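You operate a simulated robot arm through the tools that you are given. There is no shell and no other tool.

You run a simulated robot arm. Do the job below in one go: nothing can be reset, and whatever is moved stays where it is left.

Task
Run the red engine back at speed 1 on the roller bed till the lamp turns green, then stop.
Fine: the white knob sets the speed; lever back to STOP and knob to 0; the engine stays on the rollers.
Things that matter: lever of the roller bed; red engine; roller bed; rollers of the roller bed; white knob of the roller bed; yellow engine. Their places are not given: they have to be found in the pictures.

The check looks at the end state, three seconds after you hand in, the way a careful person would. Anything else that was tipped, shoved, dropped, spilled or broken makes it a failure.

Robot
A 7-joint arm with a fingered hand, fixed in place. Base frame: the origin is at the foot of the arm, x ahead of it, y to its left, z up; the work surface is at about z = 860. Lengths are in mm, angles in rad, forces in N, time in s.
Its first joint turns from -2.897 to 2.897 rad. Payload 4 kg.
The TCP is the grasp point between the finger pads, 30 mm short of the fingertips. In the tool frame z runs along the fingers and y along their closing line. Largest opening 104 mm; the body of the gripper starts 35 mm behind the TCP. The gripper is a hand of 4 fingers: y runs from the thumb to the fingers, the wrist lies at [-15, -113, -190] in the tool frame, and closing takes about 1.5 s.
Orientation is told as [roll, pitch, yaw] about the base's x, y, z axes, in that order, counted from this pose: with the fingers straight down and the wrist toward the robot, the tool's x, y and z point along [0, 1, 0], [1, 0, 0] and [0, 0, -1] of the base frame.

Tools
- The arm moves only by the tool arm_command. Its argument "targets" is text: rows parted by semicolons, each of 6 numbers parted by spaces: the shift along the tool's x, y, z in mm, then the turn, a rotation vector about the tool's x, y, z in rad. In form: dx dy dz wx wy wz; .... A call has 1 to 20 rows; each row shifts and turns the commanded pose from where the row before left it, along the tool's axes as they then stand. "hand" is the gripper command, from -1 (fully open) to 1 (shut), values between in proportion, set as the call begins (left out, the last holds). Rows are played at 5 a second. More than 50 mm and 0.15 rad between two rows, or a gripper value outside its range, and nothing of the call is played. A pose out of reach is approached as far as the arm can. The call stops where the force on the tool passes 40 N (or 10 N more than at its start, if that is more) or the arm is blocked; 0.2 s more then pass. The fingers move at their own pace (about 153 mm/s each) and stop on an object; they squeeze with about 25 N. The grip force told is the motor's: it shows also when the fingers shut on nothing. Time passes only in rows, and 0.2 s behind the last, so rows that do not move let the fingers close. It gives the time, the measured TCP pose, the force on the tool (base axes), the opening and the grip force at its end, in the units of the frame above (readings bear some noise), with the torque about the TCP (base axes, N m) and any sound that the robot's microphone picked up, and new pictures: "views" is both (left out), scene, wrist or none.
- Cameras (640 x 400 px; columns grow to the right, rows downward): "scene" is fixed at [399, -650.9, 1603.9]; the picture's right is [0.87, -0.49, 0.00], its down [-0.30, -0.53, -0.79] and it looks along [0.39, 0.69, -0.61] (base axes); focal length 364 px, centre (320, 200). "wrist" rides on the gripper at [61, -92, -130] in the tool frame; the picture's right is [-0.81, 0.28, -0.52], its down [-0.53, -0.71, 0.46] and it looks along [-0.24, 0.64, 0.72] (tool axes); focal length 275 px, centre (320, 200).
- move_fingers(index, middle, ring, thumb_bend, thumb_turn): sets how far each is bent, from 0 (flat) to 1 (curled in); at 0.3 the hand is open as for a grip, at 0.7 the pads meet at the TCP. One left out holds its place. A second passes; each finger stops where it meets its share of the squeeze, and holds until it gets a number again. A gripper value or a shape takes the hand back. It gives what a move gives, with no picture; readings hold the bend of each and the force on the fingers (four entries, about 0 where the hand has none), thumb and palm. thumb_turn goes from beside the hand (0) to across from the fingers (1), as for a grip.
- grasp_type(shape): the hand has 4 fingers and takes this shape, open, in about a second: jaw (thumb against the fingers, like two jaws); tri (thumb and two fingers); tip (a fingertip pinch); poke (one finger out to press); point (the index stretched); flat (the hand flat); cup (the hand cupped); fist (a fist). The gripper value then closes the fingers along that shape, each until it touches; the sizes above hold for jaw. It gives what a move gives, with no picture.
- measure_at(camera, pixels): for up to 12 pixels [column, row] of the newest picture of that camera ("zoom" is the newest enlarged one), the place [x, y, z] in the base frame of the surface seen there, good to about 2 mm. It takes no simulated time.
- inspect(camera, box): a new picture of the part [left, top, right, bottom] of that camera's present view, enlarged. It takes no simulated time.
- job_done(): hands the job in; it is judged then, once.

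Leave the gripper open and the arm clear of the work at the hand-in unless told otherwise.

The tools are called after "Request:" by a JSON object that holds its "fn" and its "kwargs". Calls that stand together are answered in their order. arm_command: Moves the arm, as the interface text tells. Its arguments: {"type":"object","properties":{"targets":{"type":"string"},"hand":{"type":"number"},"views":{"type":"string","enum":["both","scene","wrist","none"]}},"required":["targets"]} The other tools are called the same way: grasp_type (shape) gives the hand a shape; move_fingers (index, middle, ring, thumb_bend, thumb_turn) moves the fingers one by one; measure_at (camera, pixels) gives the place of the surface under pixels of a picture; inspect (camera, box) takes an enlarged picture of a part of a camera's view; job_done () hands the job in.

At the start:

```text
time: 0.0
position: [565.3, 31.1, 1198.1]
ee_rot: [0.0, 0.0, 0.001]
ft_force: [0.0, -0.4, 0.1]
wrist_torque: [0.01, -0.02, 0.02]
grip_width: 103.8
gripper_force: 0.0
shape: jaw
bend: [0.3, 0.3, 0.3, 0.3, 0.98]
finger forces: [0.1, 0.0, 0.1, 0.1, 0.1, 0.0]
```

scene: 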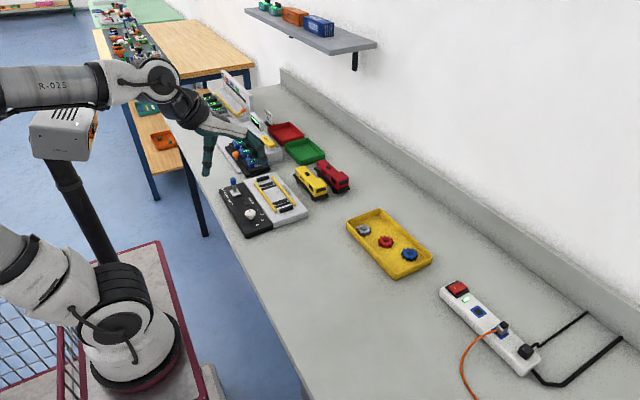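
wrist: 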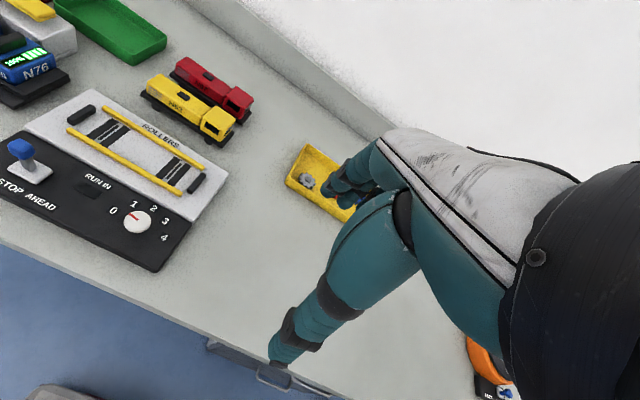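

I see the roller bed at about (263,203) in the scene picture, and the yellow and red engines at (310,180) and (332,175). I'll enlarge both views first.

Request:
{"fn": "inspect", "kwargs": {"camera": "scene", "box": [200, 150, 360, 250]}}

Request:
{"fn": "inspect", "kwargs": {"camera": "wrist", "box": [0, 40, 320, 280]}}

```text
4.00 times, centred on (280, 200) of scene
```

zoom: 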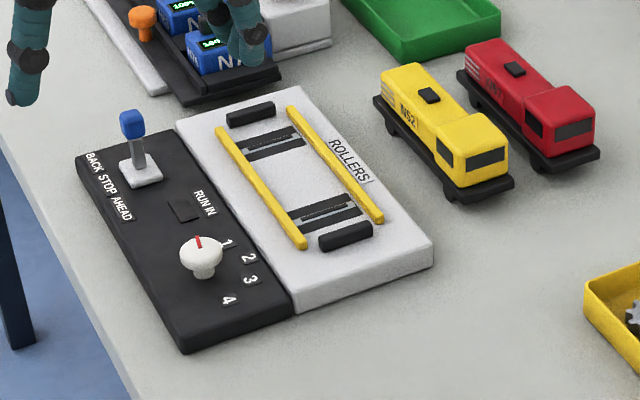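

```text
1.67 times, centred on (160, 160) of wrist
```

zoom: 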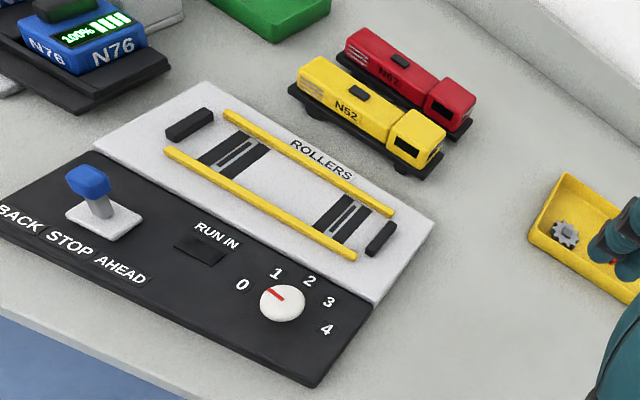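

The bed has the blue lever (zoom 88,185), the white knob (282,302), RUN IN lamp (200,248) and the rollers between yellow rails. I'll measure the main points in this zoom.

Request:
{"fn": "measure_at", "kwargs": {"camera": "zoom", "pixels": [[88, 178], [282, 303], [272, 291], [200, 248], [208, 82], [432, 215], [222, 155], [348, 215], [190, 125], [381, 238], [225, 115], [355, 257]]}}

Request:
{"fn": "measure_at", "kwargs": {"camera": "wrist", "pixels": [[178, 68], [245, 100], [210, 80], [150, 85], [230, 130], [188, 103], [215, 125], [20, 147], [136, 221], [146, 211], [5, 195], [160, 262]]}}

```text
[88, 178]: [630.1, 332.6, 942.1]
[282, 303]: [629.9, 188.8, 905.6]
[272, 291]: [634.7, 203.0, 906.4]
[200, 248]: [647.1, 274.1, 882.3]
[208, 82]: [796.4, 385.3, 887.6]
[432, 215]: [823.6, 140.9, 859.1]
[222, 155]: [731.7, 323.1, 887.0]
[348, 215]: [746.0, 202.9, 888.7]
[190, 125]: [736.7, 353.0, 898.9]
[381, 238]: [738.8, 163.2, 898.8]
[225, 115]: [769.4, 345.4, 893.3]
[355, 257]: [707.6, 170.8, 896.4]
```

```text
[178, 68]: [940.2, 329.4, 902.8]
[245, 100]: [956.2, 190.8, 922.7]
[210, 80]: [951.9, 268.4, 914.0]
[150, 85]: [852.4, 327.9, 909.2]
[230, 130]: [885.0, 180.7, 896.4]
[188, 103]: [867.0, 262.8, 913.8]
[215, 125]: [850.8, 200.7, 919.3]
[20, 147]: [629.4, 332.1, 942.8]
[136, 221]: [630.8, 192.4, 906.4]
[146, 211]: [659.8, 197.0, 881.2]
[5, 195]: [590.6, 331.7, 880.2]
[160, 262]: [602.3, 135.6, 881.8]
```

Rails run along y at about x = 708 and 770, bumpers at y ≈ 353 and 163. Now I look closer at the engines in the scene view.

Request:
{"fn": "inspect", "kwargs": {"camera": "scene", "box": [288, 155, 360, 200]}}

```text
8.89 times, centred on (324, 178) of scene
```

zoom: 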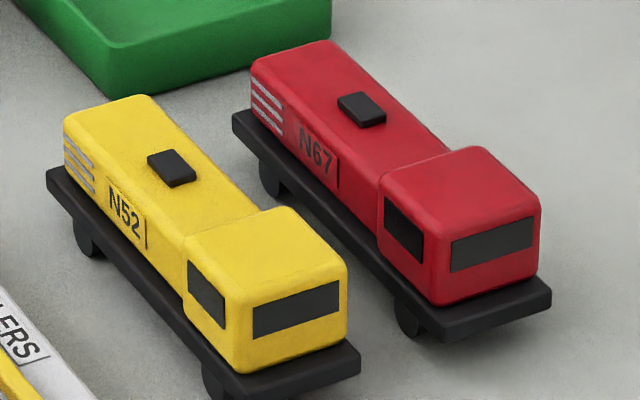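

Request:
{"fn": "measure_at", "kwargs": {"camera": "zoom", "pixels": [[330, 45], [258, 62], [362, 100], [385, 178], [480, 150], [460, 175], [535, 200], [440, 225], [235, 118], [545, 295], [440, 335], [275, 180]]}}

Request:
{"fn": "measure_at", "kwargs": {"camera": "zoom", "pixels": [[140, 98], [70, 118], [175, 158], [190, 240], [290, 212], [265, 240], [340, 265], [240, 290], [50, 172], [355, 352], [245, 390], [90, 245]]}}

```text
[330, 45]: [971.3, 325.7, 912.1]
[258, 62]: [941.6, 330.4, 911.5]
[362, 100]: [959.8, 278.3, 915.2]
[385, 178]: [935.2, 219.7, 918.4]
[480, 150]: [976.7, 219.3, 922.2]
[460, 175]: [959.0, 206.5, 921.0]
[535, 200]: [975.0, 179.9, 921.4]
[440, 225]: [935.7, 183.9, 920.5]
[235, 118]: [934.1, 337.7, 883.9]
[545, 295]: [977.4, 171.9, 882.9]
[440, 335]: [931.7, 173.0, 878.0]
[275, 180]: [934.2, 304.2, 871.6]
```

```text
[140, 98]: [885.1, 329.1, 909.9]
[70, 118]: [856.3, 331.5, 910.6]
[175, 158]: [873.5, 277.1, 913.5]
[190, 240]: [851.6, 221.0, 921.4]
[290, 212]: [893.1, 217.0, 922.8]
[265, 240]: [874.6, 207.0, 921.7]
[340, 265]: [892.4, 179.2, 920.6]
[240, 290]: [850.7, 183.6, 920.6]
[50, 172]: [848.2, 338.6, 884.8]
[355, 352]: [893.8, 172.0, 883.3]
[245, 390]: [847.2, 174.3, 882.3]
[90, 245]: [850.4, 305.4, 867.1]
```

Red engine: footplate x 932–979, y 172–338; hood about 30 wide (x 941–971) with top z 912; cab top 922. The yellow one lies 37 mm away. Now a closer look at the roller bed.

Request:
{"fn": "inspect", "kwargs": {"camera": "scene", "box": [238, 170, 318, 220]}}

```text
8.00 times, centred on (278, 195) of scene
```

zoom: 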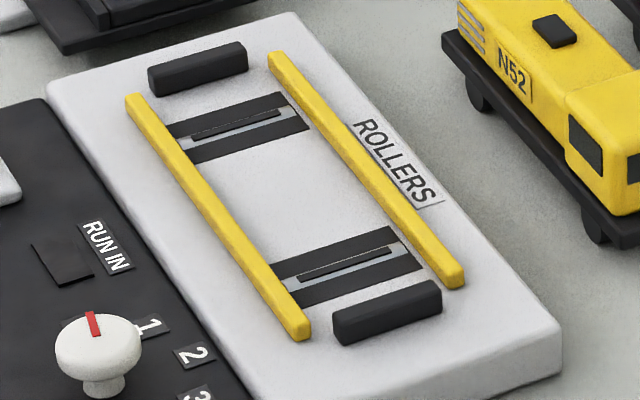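

Request:
{"fn": "measure_at", "kwargs": {"camera": "zoom", "pixels": [[135, 100], [275, 58], [303, 325], [455, 270], [235, 125], [225, 115], [345, 262], [200, 60], [385, 305], [205, 155], [280, 95], [300, 300]]}}

Request:
{"fn": "measure_at", "kwargs": {"camera": "zoom", "pixels": [[185, 140], [300, 100], [295, 275], [400, 240], [310, 270], [390, 250], [250, 180], [215, 218], [365, 165], [85, 82], [540, 320], [165, 130]]}}

```text
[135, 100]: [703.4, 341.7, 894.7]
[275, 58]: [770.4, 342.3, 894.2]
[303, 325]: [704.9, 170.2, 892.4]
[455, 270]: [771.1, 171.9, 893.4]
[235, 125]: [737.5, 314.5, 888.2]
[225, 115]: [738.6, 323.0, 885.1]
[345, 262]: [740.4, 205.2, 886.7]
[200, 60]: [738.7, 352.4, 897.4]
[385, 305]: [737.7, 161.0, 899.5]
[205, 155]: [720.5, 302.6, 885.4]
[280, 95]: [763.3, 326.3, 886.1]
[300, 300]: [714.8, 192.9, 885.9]
```

```text
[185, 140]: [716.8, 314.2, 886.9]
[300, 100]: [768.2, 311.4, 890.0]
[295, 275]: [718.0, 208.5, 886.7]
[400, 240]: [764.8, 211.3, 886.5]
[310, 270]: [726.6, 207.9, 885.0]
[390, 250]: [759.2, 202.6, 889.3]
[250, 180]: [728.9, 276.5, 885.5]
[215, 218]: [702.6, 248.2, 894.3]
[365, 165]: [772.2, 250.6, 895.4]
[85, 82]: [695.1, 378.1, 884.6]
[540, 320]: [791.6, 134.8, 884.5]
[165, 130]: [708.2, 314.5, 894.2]
```

Roller pairs are centred near y ≈ 314 and 205 between rails at x ≈ 703 and 770. I want the wheel positions of the red engine and roller details at greater zoom.

Request:
{"fn": "inspect", "kwargs": {"camera": "scene", "box": [312, 160, 352, 195]}}

Request:
{"fn": "inspect", "kwargs": {"camera": "scene", "box": [250, 172, 298, 216]}}

```text
11.43 times, centred on (332, 178) of scene
```

zoom: 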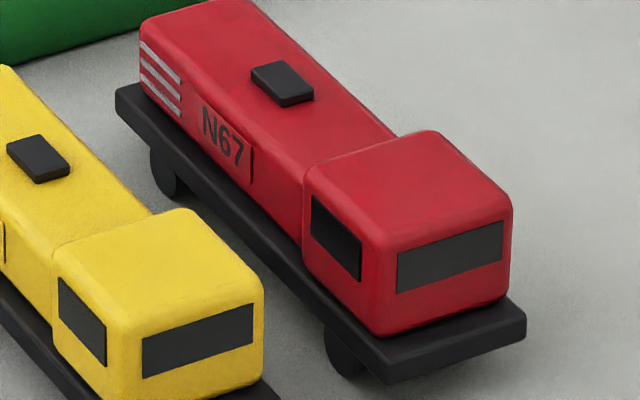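

```text
9.09 times, centred on (274, 194) of scene
```

zoom: 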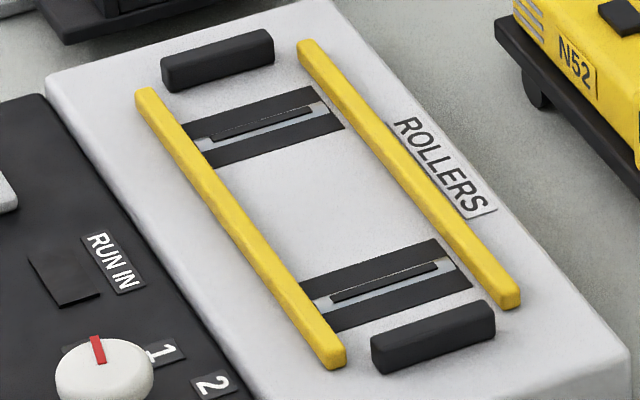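

Request:
{"fn": "measure_at", "kwargs": {"camera": "zoom", "pixels": [[265, 125], [268, 132], [258, 112], [275, 148], [385, 283], [390, 290], [375, 270], [398, 305], [235, 85], [370, 345], [490, 305], [222, 45]]}}

Request:
{"fn": "measure_at", "kwargs": {"camera": "zoom", "pixels": [[205, 146], [322, 105], [320, 303], [455, 266], [270, 62], [165, 90], [495, 335], [375, 370], [345, 360], [515, 300], [140, 92], [300, 45]]}}

Request:
{"fn": "inspect", "kwargs": {"camera": "scene", "box": [312, 160, 352, 195]}}

Request:
{"fn": "measure_at", "kwargs": {"camera": "zoom", "pixels": [[165, 180], [170, 165], [155, 170], [180, 190], [345, 355], [335, 350], [355, 370], [115, 92], [520, 330], [385, 375], [280, 80], [150, 120]]}}

```text
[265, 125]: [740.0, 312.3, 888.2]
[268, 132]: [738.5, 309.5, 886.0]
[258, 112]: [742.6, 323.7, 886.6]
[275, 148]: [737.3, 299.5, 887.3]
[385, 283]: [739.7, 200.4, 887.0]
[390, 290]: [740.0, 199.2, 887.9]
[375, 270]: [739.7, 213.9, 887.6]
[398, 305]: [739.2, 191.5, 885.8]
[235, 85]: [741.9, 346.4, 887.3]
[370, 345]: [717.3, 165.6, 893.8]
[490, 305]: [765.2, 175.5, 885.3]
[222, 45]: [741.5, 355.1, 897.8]
```

```text
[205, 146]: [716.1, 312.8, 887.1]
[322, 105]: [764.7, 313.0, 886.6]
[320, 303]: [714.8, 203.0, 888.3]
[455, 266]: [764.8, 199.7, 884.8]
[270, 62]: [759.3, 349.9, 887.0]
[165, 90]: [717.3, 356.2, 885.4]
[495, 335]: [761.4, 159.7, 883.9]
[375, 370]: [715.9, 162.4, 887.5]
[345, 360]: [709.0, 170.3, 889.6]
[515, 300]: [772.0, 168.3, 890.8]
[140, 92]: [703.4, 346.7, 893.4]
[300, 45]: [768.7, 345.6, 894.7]
```

```text
11.43 times, centred on (332, 178) of scene
```

zoom: 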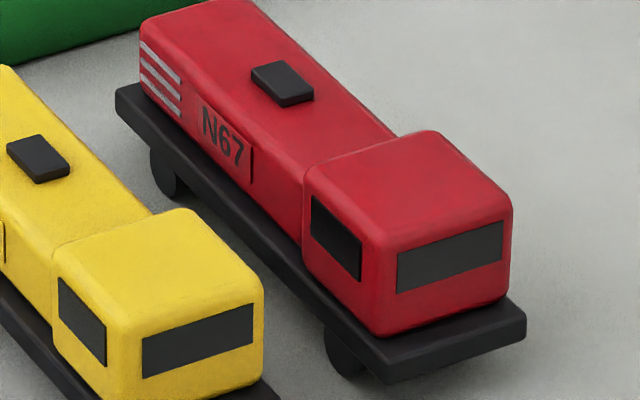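

```text
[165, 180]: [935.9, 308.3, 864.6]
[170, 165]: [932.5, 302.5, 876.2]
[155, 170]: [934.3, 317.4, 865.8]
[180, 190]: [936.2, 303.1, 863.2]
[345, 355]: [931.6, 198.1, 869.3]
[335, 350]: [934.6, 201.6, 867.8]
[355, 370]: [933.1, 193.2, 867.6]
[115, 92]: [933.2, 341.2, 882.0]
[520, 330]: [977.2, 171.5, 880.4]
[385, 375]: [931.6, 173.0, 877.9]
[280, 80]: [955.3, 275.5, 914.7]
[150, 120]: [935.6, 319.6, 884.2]
```

Wheels are near y ≈ 310 and 200, rollers near y ≈ 311 and 202, so the engine must shift about −218 in x, +2 in y, and up about 27. Next I look at the hand itself.

Request:
{"fn": "inspect", "kwargs": {"camera": "scene", "box": [150, 60, 310, 180]}}

Request:
{"fn": "inspect", "kwargs": {"camera": "wrist", "box": [240, 100, 500, 400]}}

```text
3.33 times, centred on (230, 120) of scene
```

zoom: 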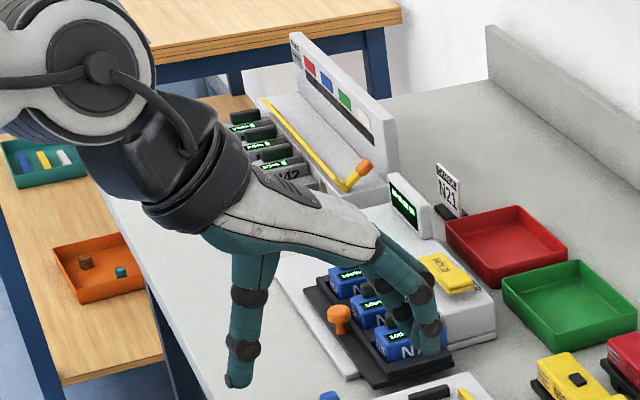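

```text
1.33 times, centred on (370, 250) of wrist
```

zoom: 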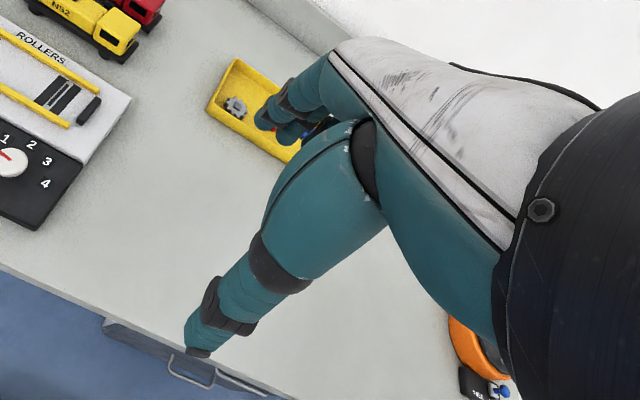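

I measure the thumb and finger positions relative to the TCP (565, 31, 1198) to know the hand's size, using the wrist zoom and the scene picture.

Request:
{"fn": "measure_at", "kwargs": {"camera": "zoom", "pixels": [[200, 345], [240, 310], [280, 265], [265, 118], [285, 105], [300, 90], [285, 135], [300, 60], [345, 50], [320, 220], [360, 150], [450, 200]]}}

Request:
{"fn": "measure_at", "kwargs": {"camera": "scene", "pixels": [[209, 172], [211, 158], [213, 140], [258, 161], [250, 155], [253, 148], [248, 135], [240, 140], [245, 130], [225, 125], [255, 163], [258, 152]]}}

```text
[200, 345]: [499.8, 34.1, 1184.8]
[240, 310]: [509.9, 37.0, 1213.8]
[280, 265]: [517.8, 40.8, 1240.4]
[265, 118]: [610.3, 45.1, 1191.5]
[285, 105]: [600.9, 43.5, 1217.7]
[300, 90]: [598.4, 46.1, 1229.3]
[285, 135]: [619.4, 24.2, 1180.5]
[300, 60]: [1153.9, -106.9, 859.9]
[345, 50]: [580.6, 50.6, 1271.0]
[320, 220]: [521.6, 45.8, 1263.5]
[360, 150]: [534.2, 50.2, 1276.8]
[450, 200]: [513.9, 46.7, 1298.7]
```

```text
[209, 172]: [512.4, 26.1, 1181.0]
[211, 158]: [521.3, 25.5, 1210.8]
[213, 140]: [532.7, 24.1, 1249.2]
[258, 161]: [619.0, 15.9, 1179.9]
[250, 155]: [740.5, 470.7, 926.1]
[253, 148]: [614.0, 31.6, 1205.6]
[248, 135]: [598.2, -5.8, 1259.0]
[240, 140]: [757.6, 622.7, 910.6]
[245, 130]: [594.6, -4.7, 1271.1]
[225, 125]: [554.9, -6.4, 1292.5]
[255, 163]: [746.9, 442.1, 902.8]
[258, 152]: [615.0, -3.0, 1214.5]
```

The thumb sits about 50 mm toward the robot of the TCP and three fingers span roughly 20 mm left to 37 mm right of it. I set the opening to about 64 mm and move to a spot above the red engine's hood (956, 264, 1000).

Request:
{"fn": "arm_command", "kwargs": {"targets": "19.42 32.58 16.5 0 0 0; 19.42 32.58 16.5 0 0 0; 19.42 32.58 16.5 0 0 0; 19.42 32.58 16.5 0 0 0; 19.42 32.58 16.5 0 0 0; 19.42 32.58 16.5 0 0 0; 19.42 32.58 16.5 0 0 0; 19.42 32.58 16.5 0 0 0; 19.42 32.58 16.5 0 0 0; 19.42 32.58 16.5 0 0 0; 19.42 32.58 16.5 0 0 0; 19.42 32.58 16.5 0 0 0; 0 0 0 0 0 0; 0 0 0 0 0 0", "hand": -0.23, "views": "both"}}

```text
time: 3.0
position: [956.5, 265.9, 1000.9]
ee_rot: [0.001, -0.001, 0.001]
ft_force: [-0.7, 0.6, -0.3]
wrist_torque: [0.0, -0.01, 0.0]
grip_width: 64.3
gripper_force: 0.1
shape: jaw
bend: [0.28, 0.4, 0.37, 0.64, 1.0]
finger forces: [0.0, 0.0, 0.0, 0.0, 0.1, 0.0]
```

scene: 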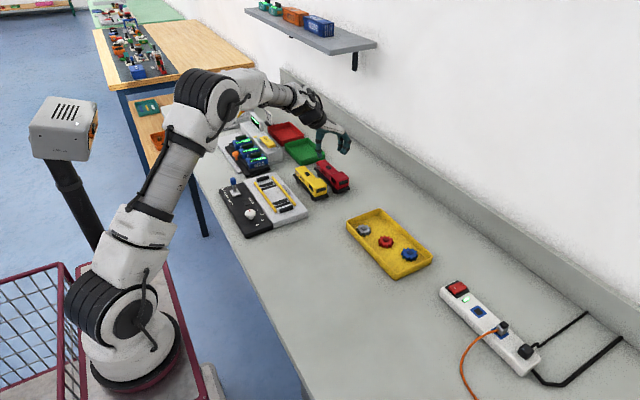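
wrist: 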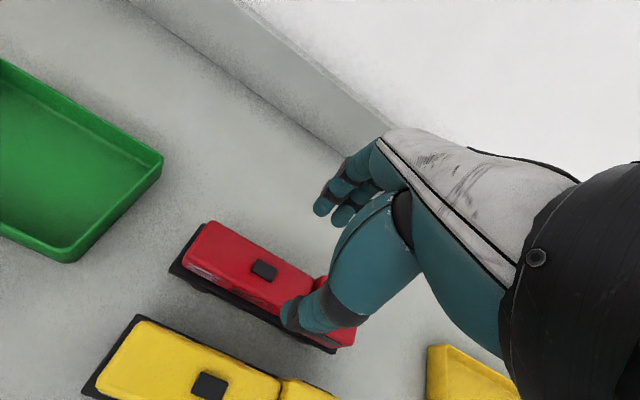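

The arm reached (956.5, 265.9, 1000.9). I check where the thumb and fingertips are now.

Request:
{"fn": "inspect", "kwargs": {"camera": "wrist", "box": [160, 140, 420, 360]}}

Request:
{"fn": "measure_at", "kwargs": {"camera": "wrist", "pixels": [[290, 312], [300, 325], [310, 308], [350, 300], [322, 208], [340, 215], [365, 205], [330, 190], [345, 165], [390, 180]]}}

Request:
{"fn": "inspect", "kwargs": {"camera": "scene", "box": [280, 90, 370, 200]}}

```text
1.82 times, centred on (290, 250) of wrist
```

zoom: 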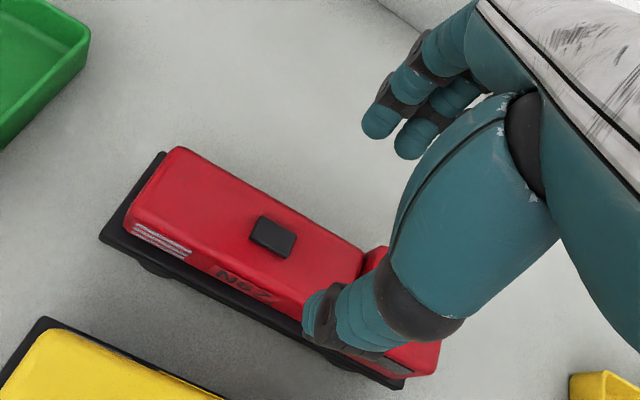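

```text
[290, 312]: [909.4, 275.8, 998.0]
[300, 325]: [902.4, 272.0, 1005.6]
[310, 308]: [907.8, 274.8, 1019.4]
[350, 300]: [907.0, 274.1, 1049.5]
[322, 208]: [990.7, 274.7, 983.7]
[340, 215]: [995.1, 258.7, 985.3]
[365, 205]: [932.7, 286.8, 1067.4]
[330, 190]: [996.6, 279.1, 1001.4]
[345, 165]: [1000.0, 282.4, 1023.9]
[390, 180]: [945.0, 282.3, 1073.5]
```

```text
3.64 times, centred on (325, 145) of scene
```

zoom: 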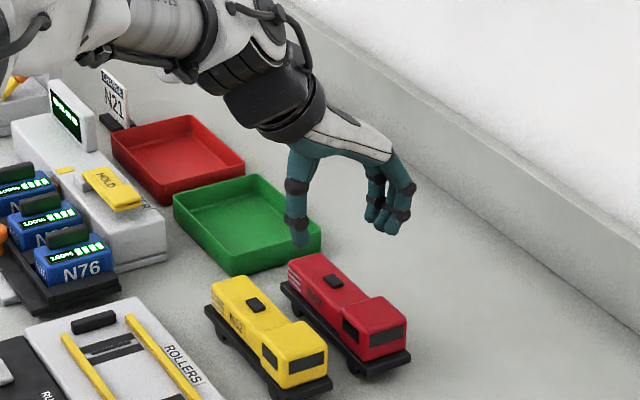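

Request:
{"fn": "measure_at", "kwargs": {"camera": "zoom", "pixels": [[300, 242], [298, 225], [310, 225], [289, 222], [385, 230], [370, 218], [378, 230], [395, 225], [300, 180], [405, 195], [312, 180], [398, 165]]}}

```text
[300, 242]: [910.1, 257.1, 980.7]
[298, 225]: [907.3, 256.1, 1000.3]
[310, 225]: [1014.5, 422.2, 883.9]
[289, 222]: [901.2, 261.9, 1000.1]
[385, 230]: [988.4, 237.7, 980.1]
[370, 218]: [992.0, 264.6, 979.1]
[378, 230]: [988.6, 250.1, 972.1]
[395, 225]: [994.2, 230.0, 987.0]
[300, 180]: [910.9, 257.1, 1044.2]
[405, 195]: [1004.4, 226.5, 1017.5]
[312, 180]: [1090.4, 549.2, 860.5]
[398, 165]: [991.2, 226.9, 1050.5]
```

Fingertips are at about 30 mm below the TCP, spanning y 227–281, thumb inner face x ≈ 921, finger inner face ≈ 987. That straddles the hood (941–971) clear of the cab (y < 220) and of the yellow engine. I go down to TCP z ≈ 918.

Request:
{"fn": "arm_command", "kwargs": {"targets": "0 0 20 0 0 0; 0 0 20 0 0 0; 0 0 18 0 0 0; 0 0 14 0 0 0; 0 0 10 0 0 0; 0 0 0 0 0 0", "views": "both"}}

Request:
{"fn": "inspect", "kwargs": {"camera": "scene", "box": [285, 125, 365, 200]}}

Request:
{"fn": "inspect", "kwargs": {"camera": "wrist", "box": [160, 140, 420, 360]}}

```text
time: 4.4
position: [956.8, 264.9, 917.7]
ee_rot: [0.0, 0.0, -0.002]
ft_force: [0.6, -0.1, 0.0]
wrist_torque: [-0.03, -0.02, -0.01]
grip_width: 64.6
gripper_force: 0.1
shape: jaw
bend: [0.28, 0.4, 0.37, 0.64, 1.0]
finger forces: [0.1, 0.0, 0.0, 0.0, 0.0, 0.0]
```

scene: 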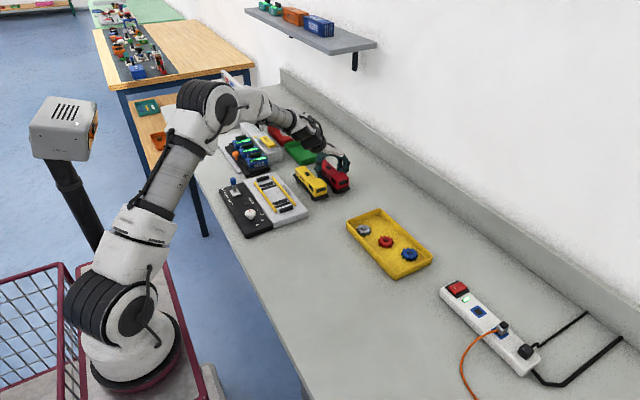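
wrist: 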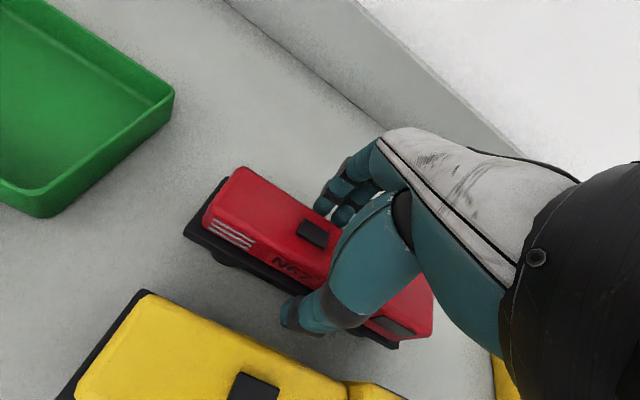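

```text
5.33 times, centred on (325, 162) of scene
```

zoom: 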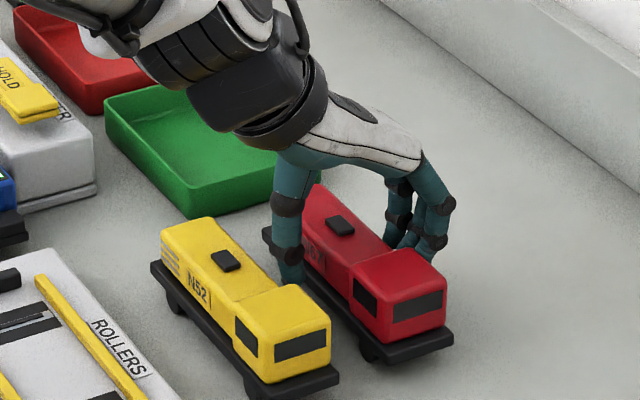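

```text
1.82 times, centred on (290, 250) of wrist
```

zoom: 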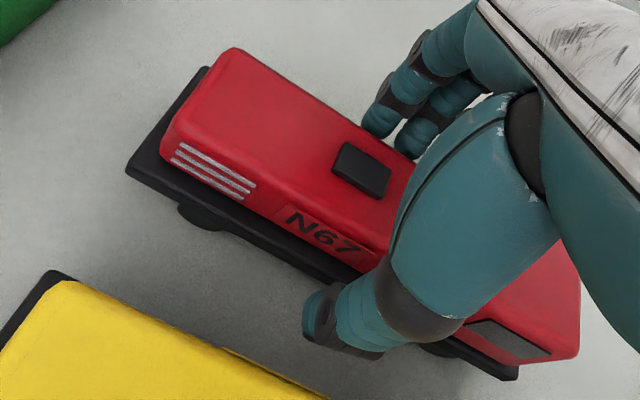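

The hand straddles the red hood with clearance both sides. I close the fingers now.

Request:
{"fn": "arm_command", "kwargs": {"targets": "0 0 0 0 0 0; 0 0 0 0 0 0; 0 0 0 0 0 0; 0 0 0 0 0 0; 0 0 0 0 0 0; 0 0 0 0 0 0; 0 0 0 0 0 0; 0 0 0 0 0 0", "hand": 1, "views": "both"}}

Request:
{"fn": "inspect", "kwargs": {"camera": "scene", "box": [285, 125, 365, 200]}}

Request:
{"fn": "inspect", "kwargs": {"camera": "wrist", "box": [160, 140, 420, 360]}}

```text
time: 6.2
position: [956.1, 264.5, 918.6]
ee_rot: [0.0, 0.001, 0.001]
ft_force: [-0.3, 0.4, 0.1]
wrist_torque: [0.0, -0.01, 0.01]
grip_width: 34.7
gripper_force: 25.1
shape: jaw
bend: [0.74, 0.51, 0.5, 0.74, 1.0]
finger forces: [13.0, 6.6, 3.0, 0.0, 22.6, 0.0]
```

scene: 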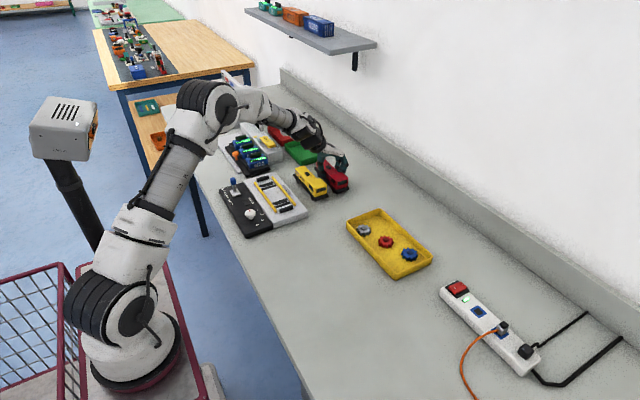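
wrist: 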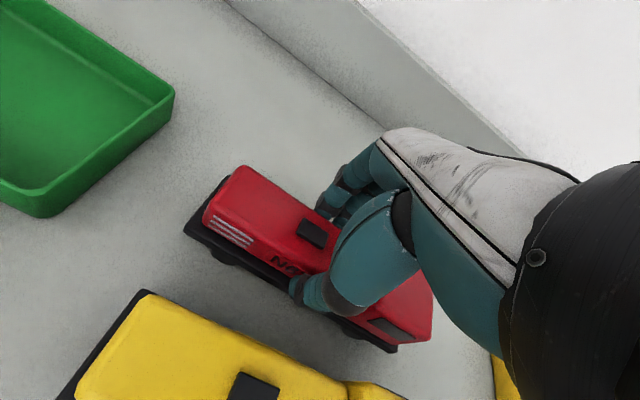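

```text
5.33 times, centred on (325, 162) of scene
```

zoom: 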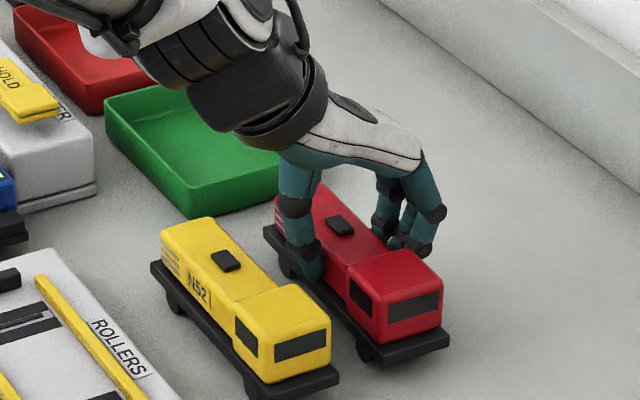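

```text
1.82 times, centred on (290, 250) of wrist
```

zoom: 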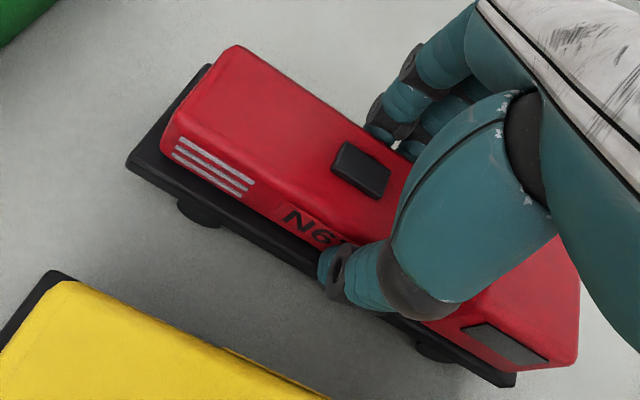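

Gripped: width 34.7, force 25 N. I lift gently by 25 mm and look for slip or tilt.

Request:
{"fn": "arm_command", "kwargs": {"targets": "0 0 -5 0 0 0; 0 0 -10 0 0 0; 0 0 -10 0 0 0; 0 0 0 0 0 0", "views": "both"}}

Request:
{"fn": "inspect", "kwargs": {"camera": "scene", "box": [285, 125, 365, 200]}}

```text
time: 7.2
position: [957.0, 264.4, 942.8]
ee_rot: [-0.001, 0.001, 0.001]
ft_force: [-0.3, 0.6, -2.2]
wrist_torque: [0.01, 0.01, 0.02]
grip_width: 34.9
gripper_force: 24.9
shape: jaw
bend: [0.74, 0.52, 0.5, 0.74, 1.0]
finger forces: [13.0, 6.4, 3.0, 0.1, 22.7, 0.0]
```

scene: 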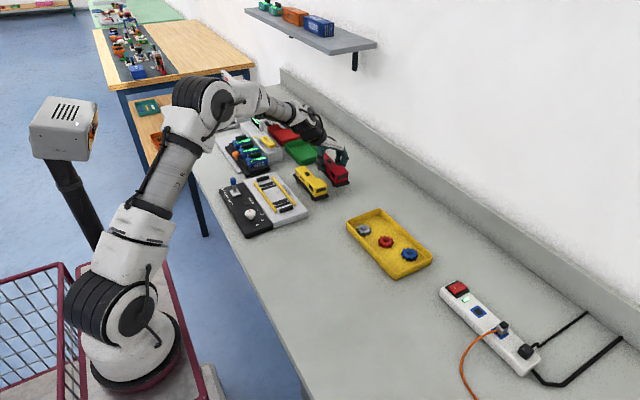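
wrist: 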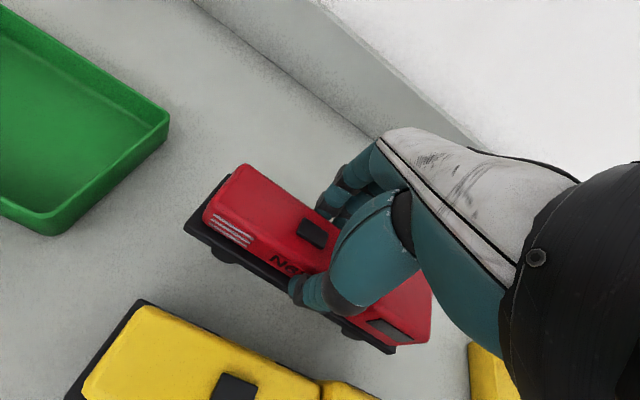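

```text
5.33 times, centred on (325, 162) of scene
```

zoom: 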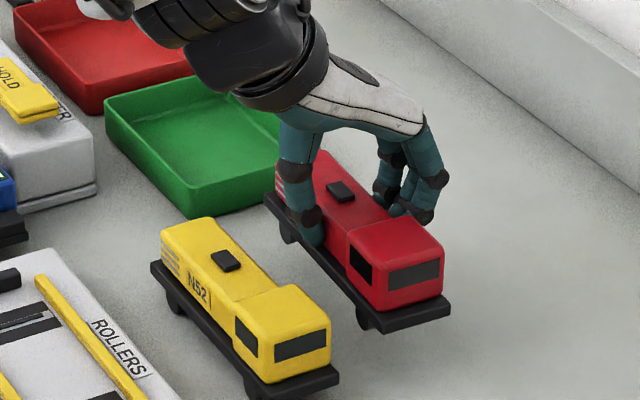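

It holds, weight about 2.5 N. I measure the engine in the hand to see its tilt and exact pose.

Request:
{"fn": "measure_at", "kwargs": {"camera": "zoom", "pixels": [[345, 233], [375, 238], [390, 262], [440, 248], [425, 225], [450, 305], [375, 330], [265, 198], [340, 190], [363, 318], [288, 235], [370, 300]]}}

Request:
{"fn": "measure_at", "kwargs": {"camera": "wrist", "pixels": [[235, 170], [210, 205], [270, 185], [250, 230], [312, 233], [410, 290], [425, 320], [395, 340], [188, 220], [388, 345], [225, 260], [355, 335]]}}

```text
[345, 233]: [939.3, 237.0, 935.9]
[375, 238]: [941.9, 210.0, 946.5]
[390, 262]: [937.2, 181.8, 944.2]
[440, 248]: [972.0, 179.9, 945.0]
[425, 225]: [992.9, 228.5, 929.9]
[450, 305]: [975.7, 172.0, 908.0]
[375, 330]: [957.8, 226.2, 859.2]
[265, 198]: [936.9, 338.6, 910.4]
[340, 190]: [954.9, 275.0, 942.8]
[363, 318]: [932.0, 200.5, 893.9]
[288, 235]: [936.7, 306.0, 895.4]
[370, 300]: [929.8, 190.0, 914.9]
```

```text
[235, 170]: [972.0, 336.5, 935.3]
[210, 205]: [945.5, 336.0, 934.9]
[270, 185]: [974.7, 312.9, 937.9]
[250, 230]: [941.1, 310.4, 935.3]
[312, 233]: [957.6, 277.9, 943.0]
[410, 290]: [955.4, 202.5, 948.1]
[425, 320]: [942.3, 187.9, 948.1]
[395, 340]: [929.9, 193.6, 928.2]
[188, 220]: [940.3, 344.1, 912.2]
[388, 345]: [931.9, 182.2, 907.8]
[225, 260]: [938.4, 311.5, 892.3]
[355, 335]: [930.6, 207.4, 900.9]
```

The engine sits level with only about 1° yaw; its centre is near (955.5, 255.3). I raise it to clear the yellow engine, carry it −217.5 mm in x, +1.4 in y, with a 0.02 rad yaw correction, to hover over the bed.

Request:
{"fn": "arm_command", "kwargs": {"targets": "0 0 -20 0 0 0; 0 0 -20 0 0 0; 0 0 -20 0 0 0; 0 -15 0 0 0 0; 0.4 -35 0 0 0 -0.01; 0.5 -38 0 0 0 -0.01; 0.5 -38 0 0 0 0; 0 -38 0 0 0 0; 0 -33.5 0 0 0 0; 0 -20 0 0 0 0; 0 0 0 0 0 0; 0 0 0 0 0 0", "views": "both"}}

Request:
{"fn": "inspect", "kwargs": {"camera": "scene", "box": [220, 120, 320, 240]}}

```text
time: 9.8
position: [740.1, 263.0, 1002.0]
ee_rot: [0.002, 0.0, 0.021]
ft_force: [0.1, -0.1, -3.2]
wrist_torque: [0.02, 0.02, 0.0]
grip_width: 34.5
gripper_force: 25.1
shape: jaw
bend: [0.74, 0.52, 0.5, 0.74, 1.0]
finger forces: [13.3, 6.3, 3.1, 0.1, 22.8, 0.0]
```

scene: 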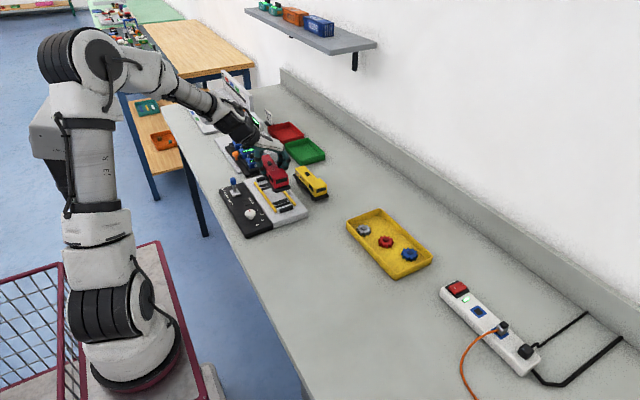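
wrist: 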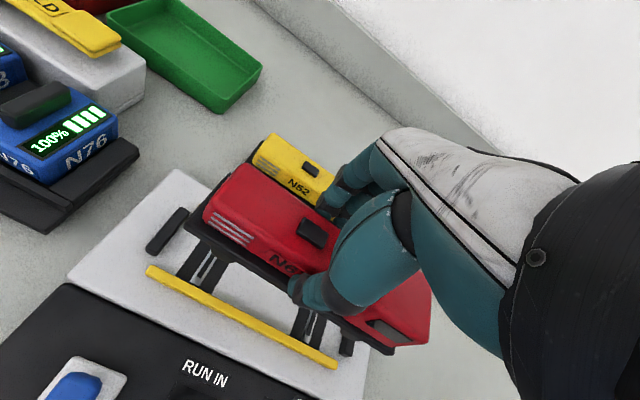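

```text
3.33 times, centred on (270, 180) of scene
```

zoom: 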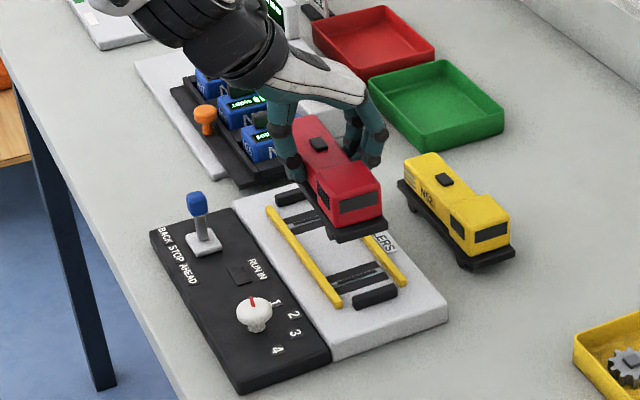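

Hovering over the bed at z ≈ 1002. I measure the engine's footplate/wheels and bed features from both pictures.

Request:
{"fn": "measure_at", "kwargs": {"camera": "zoom", "pixels": [[340, 165], [338, 202], [380, 192], [382, 222], [338, 240], [325, 150], [318, 145], [330, 222], [300, 182], [385, 215]]}}

Request:
{"fn": "measure_at", "kwargs": {"camera": "wrist", "pixels": [[235, 170], [210, 205], [270, 185], [250, 230], [312, 233], [410, 290], [425, 320], [188, 220], [388, 345], [200, 270], [305, 325], [165, 230]]}}

Request:
{"fn": "inspect", "kwargs": {"camera": "scene", "box": [260, 145, 300, 180]}}

```text
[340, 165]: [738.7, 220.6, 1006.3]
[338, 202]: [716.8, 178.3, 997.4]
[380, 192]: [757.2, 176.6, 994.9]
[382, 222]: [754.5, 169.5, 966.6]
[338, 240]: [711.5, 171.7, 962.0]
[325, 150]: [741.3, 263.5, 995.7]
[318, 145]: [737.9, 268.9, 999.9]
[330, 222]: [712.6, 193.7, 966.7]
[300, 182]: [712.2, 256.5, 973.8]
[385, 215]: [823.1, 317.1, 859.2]
```

```text
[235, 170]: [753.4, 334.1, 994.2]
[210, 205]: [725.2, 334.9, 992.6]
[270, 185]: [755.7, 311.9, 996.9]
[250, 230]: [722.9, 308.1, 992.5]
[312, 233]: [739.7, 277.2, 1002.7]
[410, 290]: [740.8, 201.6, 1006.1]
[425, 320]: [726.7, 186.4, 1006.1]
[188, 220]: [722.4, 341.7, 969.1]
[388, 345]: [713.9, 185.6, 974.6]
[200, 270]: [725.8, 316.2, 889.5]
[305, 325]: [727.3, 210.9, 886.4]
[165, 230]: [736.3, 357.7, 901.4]
```

```text
11.43 times, centred on (280, 162) of scene
```

zoom: 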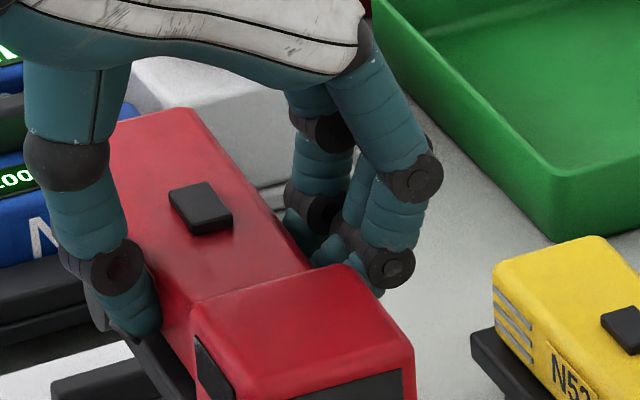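

Request:
{"fn": "measure_at", "kwargs": {"camera": "zoom", "pixels": [[190, 110], [205, 122], [250, 190], [295, 250], [310, 268], [370, 275], [410, 340], [205, 310], [240, 385], [120, 120], [195, 195], [200, 215]]}}

Request:
{"fn": "inspect", "kwargs": {"camera": "wrist", "box": [130, 140, 450, 380]}}

```text
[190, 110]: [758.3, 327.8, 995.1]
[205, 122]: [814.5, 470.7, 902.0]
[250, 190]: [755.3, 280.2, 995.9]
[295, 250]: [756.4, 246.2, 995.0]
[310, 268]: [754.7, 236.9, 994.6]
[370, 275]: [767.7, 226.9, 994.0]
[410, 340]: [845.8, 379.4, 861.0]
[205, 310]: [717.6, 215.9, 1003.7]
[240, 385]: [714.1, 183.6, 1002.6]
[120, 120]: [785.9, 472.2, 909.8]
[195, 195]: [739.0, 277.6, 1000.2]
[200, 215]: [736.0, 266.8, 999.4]
```

```text
1.67 times, centred on (290, 260) of wrist
```

zoom: 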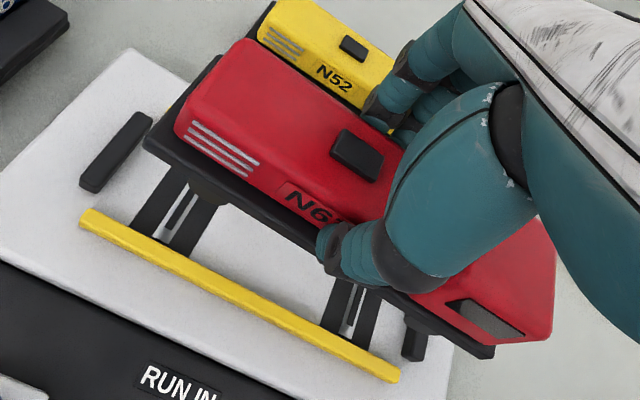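

Request:
{"fn": "measure_at", "kwargs": {"camera": "zoom", "pixels": [[160, 143], [230, 190], [290, 225], [420, 308], [470, 340], [250, 45], [300, 75], [340, 98], [240, 150], [280, 172], [185, 120], [545, 300]]}}

Request:
{"fn": "measure_at", "kwargs": {"camera": "zoom", "pixels": [[100, 215], [200, 268], [300, 320], [380, 362], [205, 185], [415, 335], [180, 210], [350, 310], [125, 145], [412, 345], [210, 195], [165, 230]]}}

```text
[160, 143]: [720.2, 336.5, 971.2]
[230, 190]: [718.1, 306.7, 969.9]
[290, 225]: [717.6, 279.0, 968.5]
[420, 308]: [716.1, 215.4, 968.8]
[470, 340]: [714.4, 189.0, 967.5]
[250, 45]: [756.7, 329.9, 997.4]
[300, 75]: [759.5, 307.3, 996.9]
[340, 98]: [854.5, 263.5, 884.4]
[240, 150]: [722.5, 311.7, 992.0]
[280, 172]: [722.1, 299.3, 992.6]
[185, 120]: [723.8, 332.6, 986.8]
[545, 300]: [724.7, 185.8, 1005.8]
```

```text
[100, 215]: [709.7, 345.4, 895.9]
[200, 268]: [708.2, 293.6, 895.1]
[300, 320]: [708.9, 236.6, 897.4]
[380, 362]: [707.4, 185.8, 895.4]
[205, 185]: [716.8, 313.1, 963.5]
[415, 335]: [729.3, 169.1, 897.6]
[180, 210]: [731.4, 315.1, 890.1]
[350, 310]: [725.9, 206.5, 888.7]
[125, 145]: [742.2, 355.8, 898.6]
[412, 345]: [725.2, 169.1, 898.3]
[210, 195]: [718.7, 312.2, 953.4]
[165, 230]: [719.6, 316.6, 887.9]
```

The engine is about 3 mm too far to −y (wheel y ≈ 312 against roller 315 in this view) and about 0.02 rad yawed against the rail. I correct this and lower to about z = 953, just above the rollers.

Request:
{"fn": "arm_command", "kwargs": {"targets": "3.3 0 6 0 0 -0.02; 0 0 12 0 0 0; 0 0 12 0 0 0; 0 0 12 0 0 0; 0 0 6 0 0 0; 0 0 0 0 0 0", "views": "both"}}

Request:
{"fn": "inspect", "kwargs": {"camera": "wrist", "box": [130, 140, 450, 380]}}

Request:
{"fn": "measure_at", "kwargs": {"camera": "zoom", "pixels": [[160, 143], [230, 190], [290, 225], [420, 308], [470, 340], [205, 190], [415, 335], [100, 205], [380, 355], [545, 300]]}}

Request:
{"fn": "inspect", "kwargs": {"camera": "scene", "box": [240, 150, 310, 220]}}

```text
time: 11.2
position: [739.5, 265.1, 954.1]
ee_rot: [0.001, 0.001, 0.04]
ft_force: [0.7, -0.5, -2.9]
wrist_torque: [0.04, 0.03, 0.04]
grip_width: 34.5
gripper_force: 24.5
shape: jaw
bend: [0.74, 0.52, 0.5, 0.74, 1.0]
finger forces: [13.2, 6.4, 3.1, 0.0, 22.8, 0.0]
```

scene: 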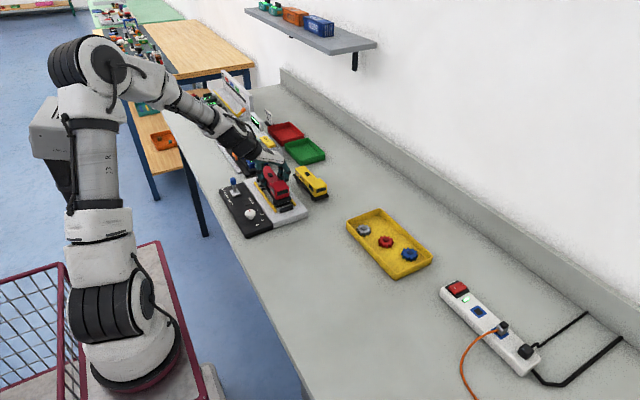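
wrist: 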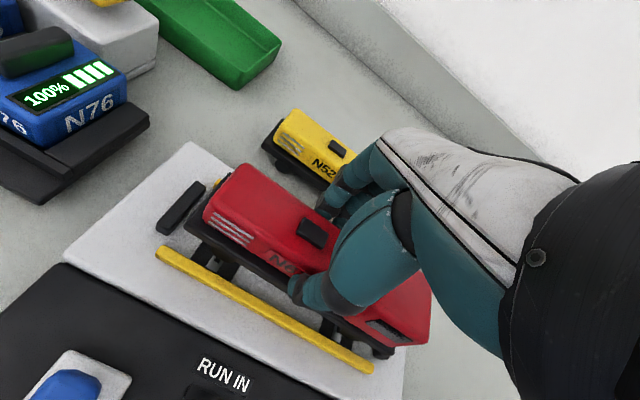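

```text
1.67 times, centred on (290, 260) of wrist
```

zoom: 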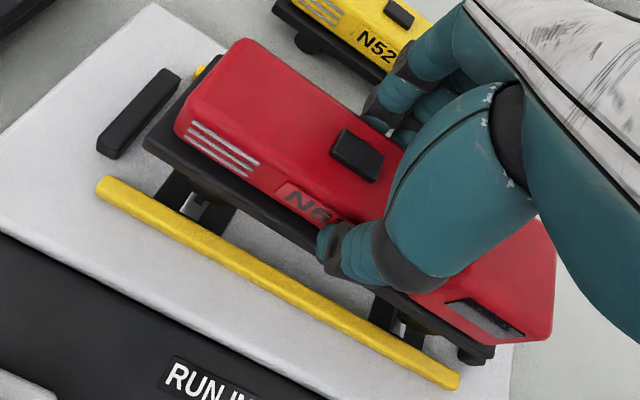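

```text
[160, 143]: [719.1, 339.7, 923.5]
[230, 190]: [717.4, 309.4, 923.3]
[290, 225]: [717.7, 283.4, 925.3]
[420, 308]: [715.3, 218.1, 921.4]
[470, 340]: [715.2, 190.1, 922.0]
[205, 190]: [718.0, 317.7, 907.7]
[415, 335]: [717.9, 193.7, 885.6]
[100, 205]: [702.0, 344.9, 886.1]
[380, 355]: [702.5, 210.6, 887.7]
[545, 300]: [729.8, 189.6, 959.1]
```

```text
5.71 times, centred on (275, 185) of scene
```

zoom: 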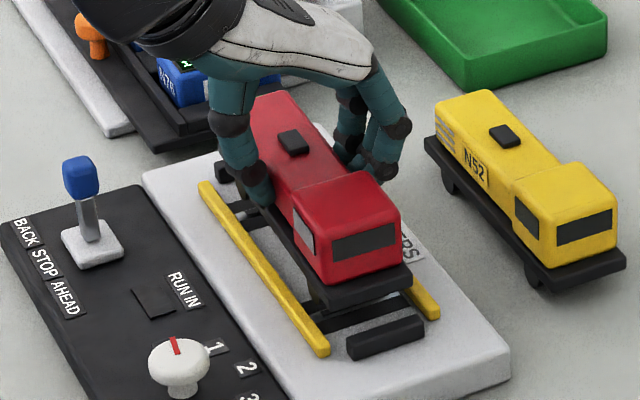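

Request:
{"fn": "measure_at", "kwargs": {"camera": "zoom", "pixels": [[408, 278], [328, 305], [410, 270], [315, 290], [325, 225], [320, 268], [395, 238], [398, 210], [340, 170], [270, 215], [285, 240], [300, 265]]}}

Request:
{"fn": "inspect", "kwargs": {"camera": "wrist", "box": [150, 200, 290, 290]}}

Request:
{"fn": "measure_at", "kwargs": {"camera": "zoom", "pixels": [[255, 270], [300, 300], [280, 290], [270, 310], [220, 290], [310, 330], [120, 180], [60, 240], [240, 240]]}}

```text
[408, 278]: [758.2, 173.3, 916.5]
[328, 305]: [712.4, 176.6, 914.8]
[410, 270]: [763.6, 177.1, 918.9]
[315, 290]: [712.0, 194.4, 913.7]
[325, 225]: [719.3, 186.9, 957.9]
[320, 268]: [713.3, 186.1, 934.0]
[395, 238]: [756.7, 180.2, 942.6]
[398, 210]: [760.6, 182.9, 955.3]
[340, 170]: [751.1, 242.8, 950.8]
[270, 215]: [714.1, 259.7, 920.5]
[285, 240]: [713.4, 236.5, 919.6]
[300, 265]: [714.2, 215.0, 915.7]
```

```text
4.44 times, centred on (220, 245) of wrist
```

zoom: 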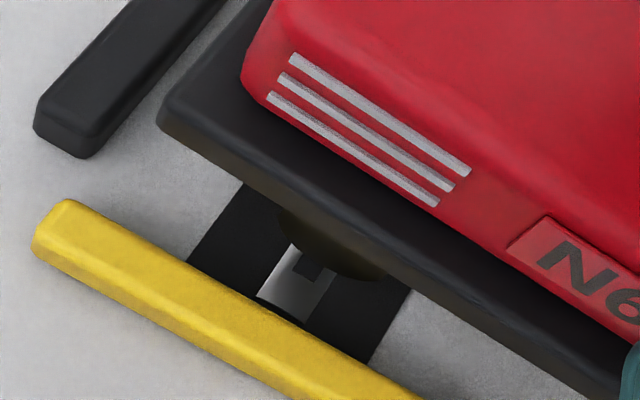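

```text
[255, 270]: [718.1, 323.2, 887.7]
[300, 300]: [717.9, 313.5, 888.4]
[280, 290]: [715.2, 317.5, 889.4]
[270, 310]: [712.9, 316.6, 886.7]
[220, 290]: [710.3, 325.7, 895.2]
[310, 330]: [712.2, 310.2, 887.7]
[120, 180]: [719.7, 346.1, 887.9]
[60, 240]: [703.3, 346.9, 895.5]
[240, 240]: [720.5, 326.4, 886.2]
```

The engine is now square: footplate x ≈ 713–761, front y ≈ 174.5, so centre ≈ (737, 257.5). I lower in small steps to contact.

Request:
{"fn": "arm_command", "kwargs": {"targets": "0 0 2 0 0 0; 0 0 2 0 0 0; 0 0 1.5 0 0 0; 0 0 0 0 0 0", "views": "none"}}

```text
time: 12.2
position: [744.1, 260.2, 954.9]
ee_rot: [0.009, -0.002, 0.028]
ft_force: [-0.1, 0.0, -2.0]
wrist_torque: [0.05, 0.0, 0.01]
grip_width: 35.0
gripper_force: 25.0
shape: jaw
bend: [0.74, 0.52, 0.5, 0.74, 1.0]
finger forces: [13.4, 6.3, 3.1, 0.1, 22.7, 0.0]
```

The pose changed unexpectedly (x +4.6, y −4.9, z not lower). I look before anything else.

Request:
{"fn": "arm_command", "kwargs": {"targets": "0 0 0 0 0 0", "views": "both"}}

Request:
{"fn": "inspect", "kwargs": {"camera": "scene", "box": [220, 120, 320, 240]}}

Request:
{"fn": "inspect", "kwargs": {"camera": "wrist", "box": [130, 140, 450, 380]}}

```text
time: 12.6
position: [743.5, 262.2, 954.4]
ee_rot: [0.008, -0.003, 0.029]
ft_force: [0.3, 0.2, -3.1]
wrist_torque: [0.03, -0.01, 0.02]
grip_width: 34.4
gripper_force: 25.4
shape: jaw
bend: [0.74, 0.52, 0.5, 0.74, 1.0]
finger forces: [13.5, 6.3, 2.9, 0.0, 22.6, 0.1]
```

scene: 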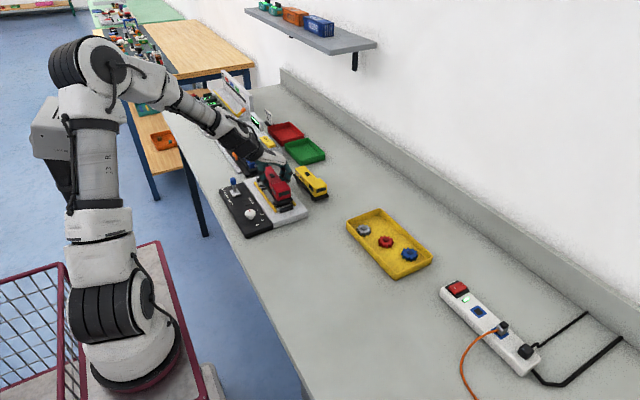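
wrist: 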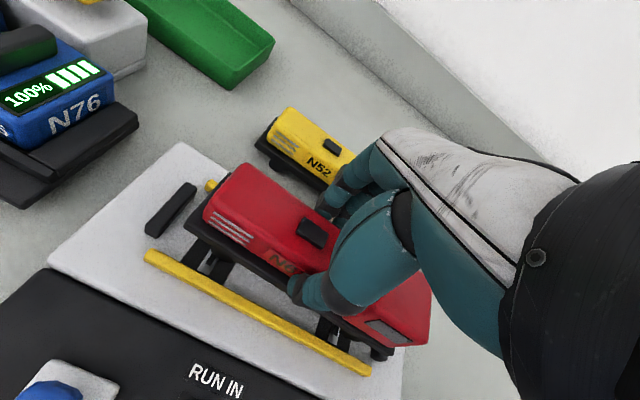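

```text
3.33 times, centred on (270, 180) of scene
```

zoom: 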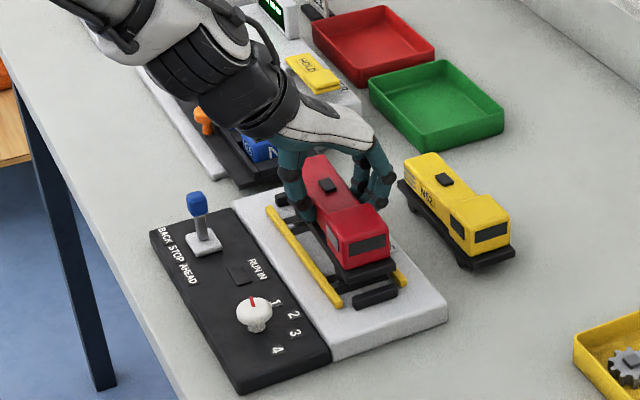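

```text
1.67 times, centred on (290, 260) of wrist
```

zoom: 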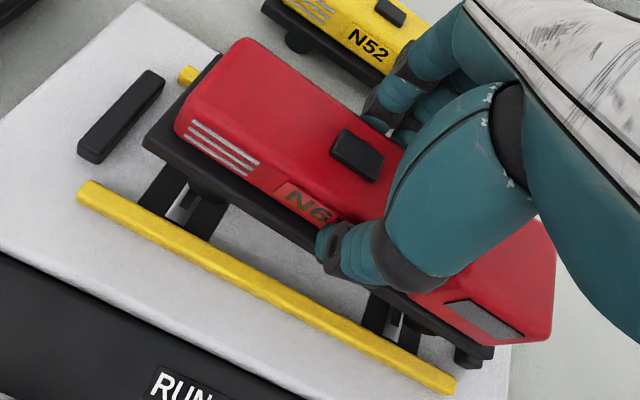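

The arm rests slightly off the commanded pose without any force, as if some joint limit were near. I raise by 6 mm to see whether the pose recovers.

Request:
{"fn": "arm_command", "kwargs": {"targets": "0 0 -3 0 0 0; 0 0 -3 0 0 0; 0 0 0 0 0 0", "views": "none"}}

```text
time: 13.4
position: [742.1, 263.0, 960.0]
ee_rot: [0.006, -0.001, 0.031]
ft_force: [-0.1, 0.1, -3.6]
wrist_torque: [0.02, -0.02, 0.01]
grip_width: 34.5
gripper_force: 24.9
shape: jaw
bend: [0.74, 0.52, 0.5, 0.74, 1.0]
finger forces: [13.5, 6.3, 2.9, 0.1, 22.8, 0.0]
```

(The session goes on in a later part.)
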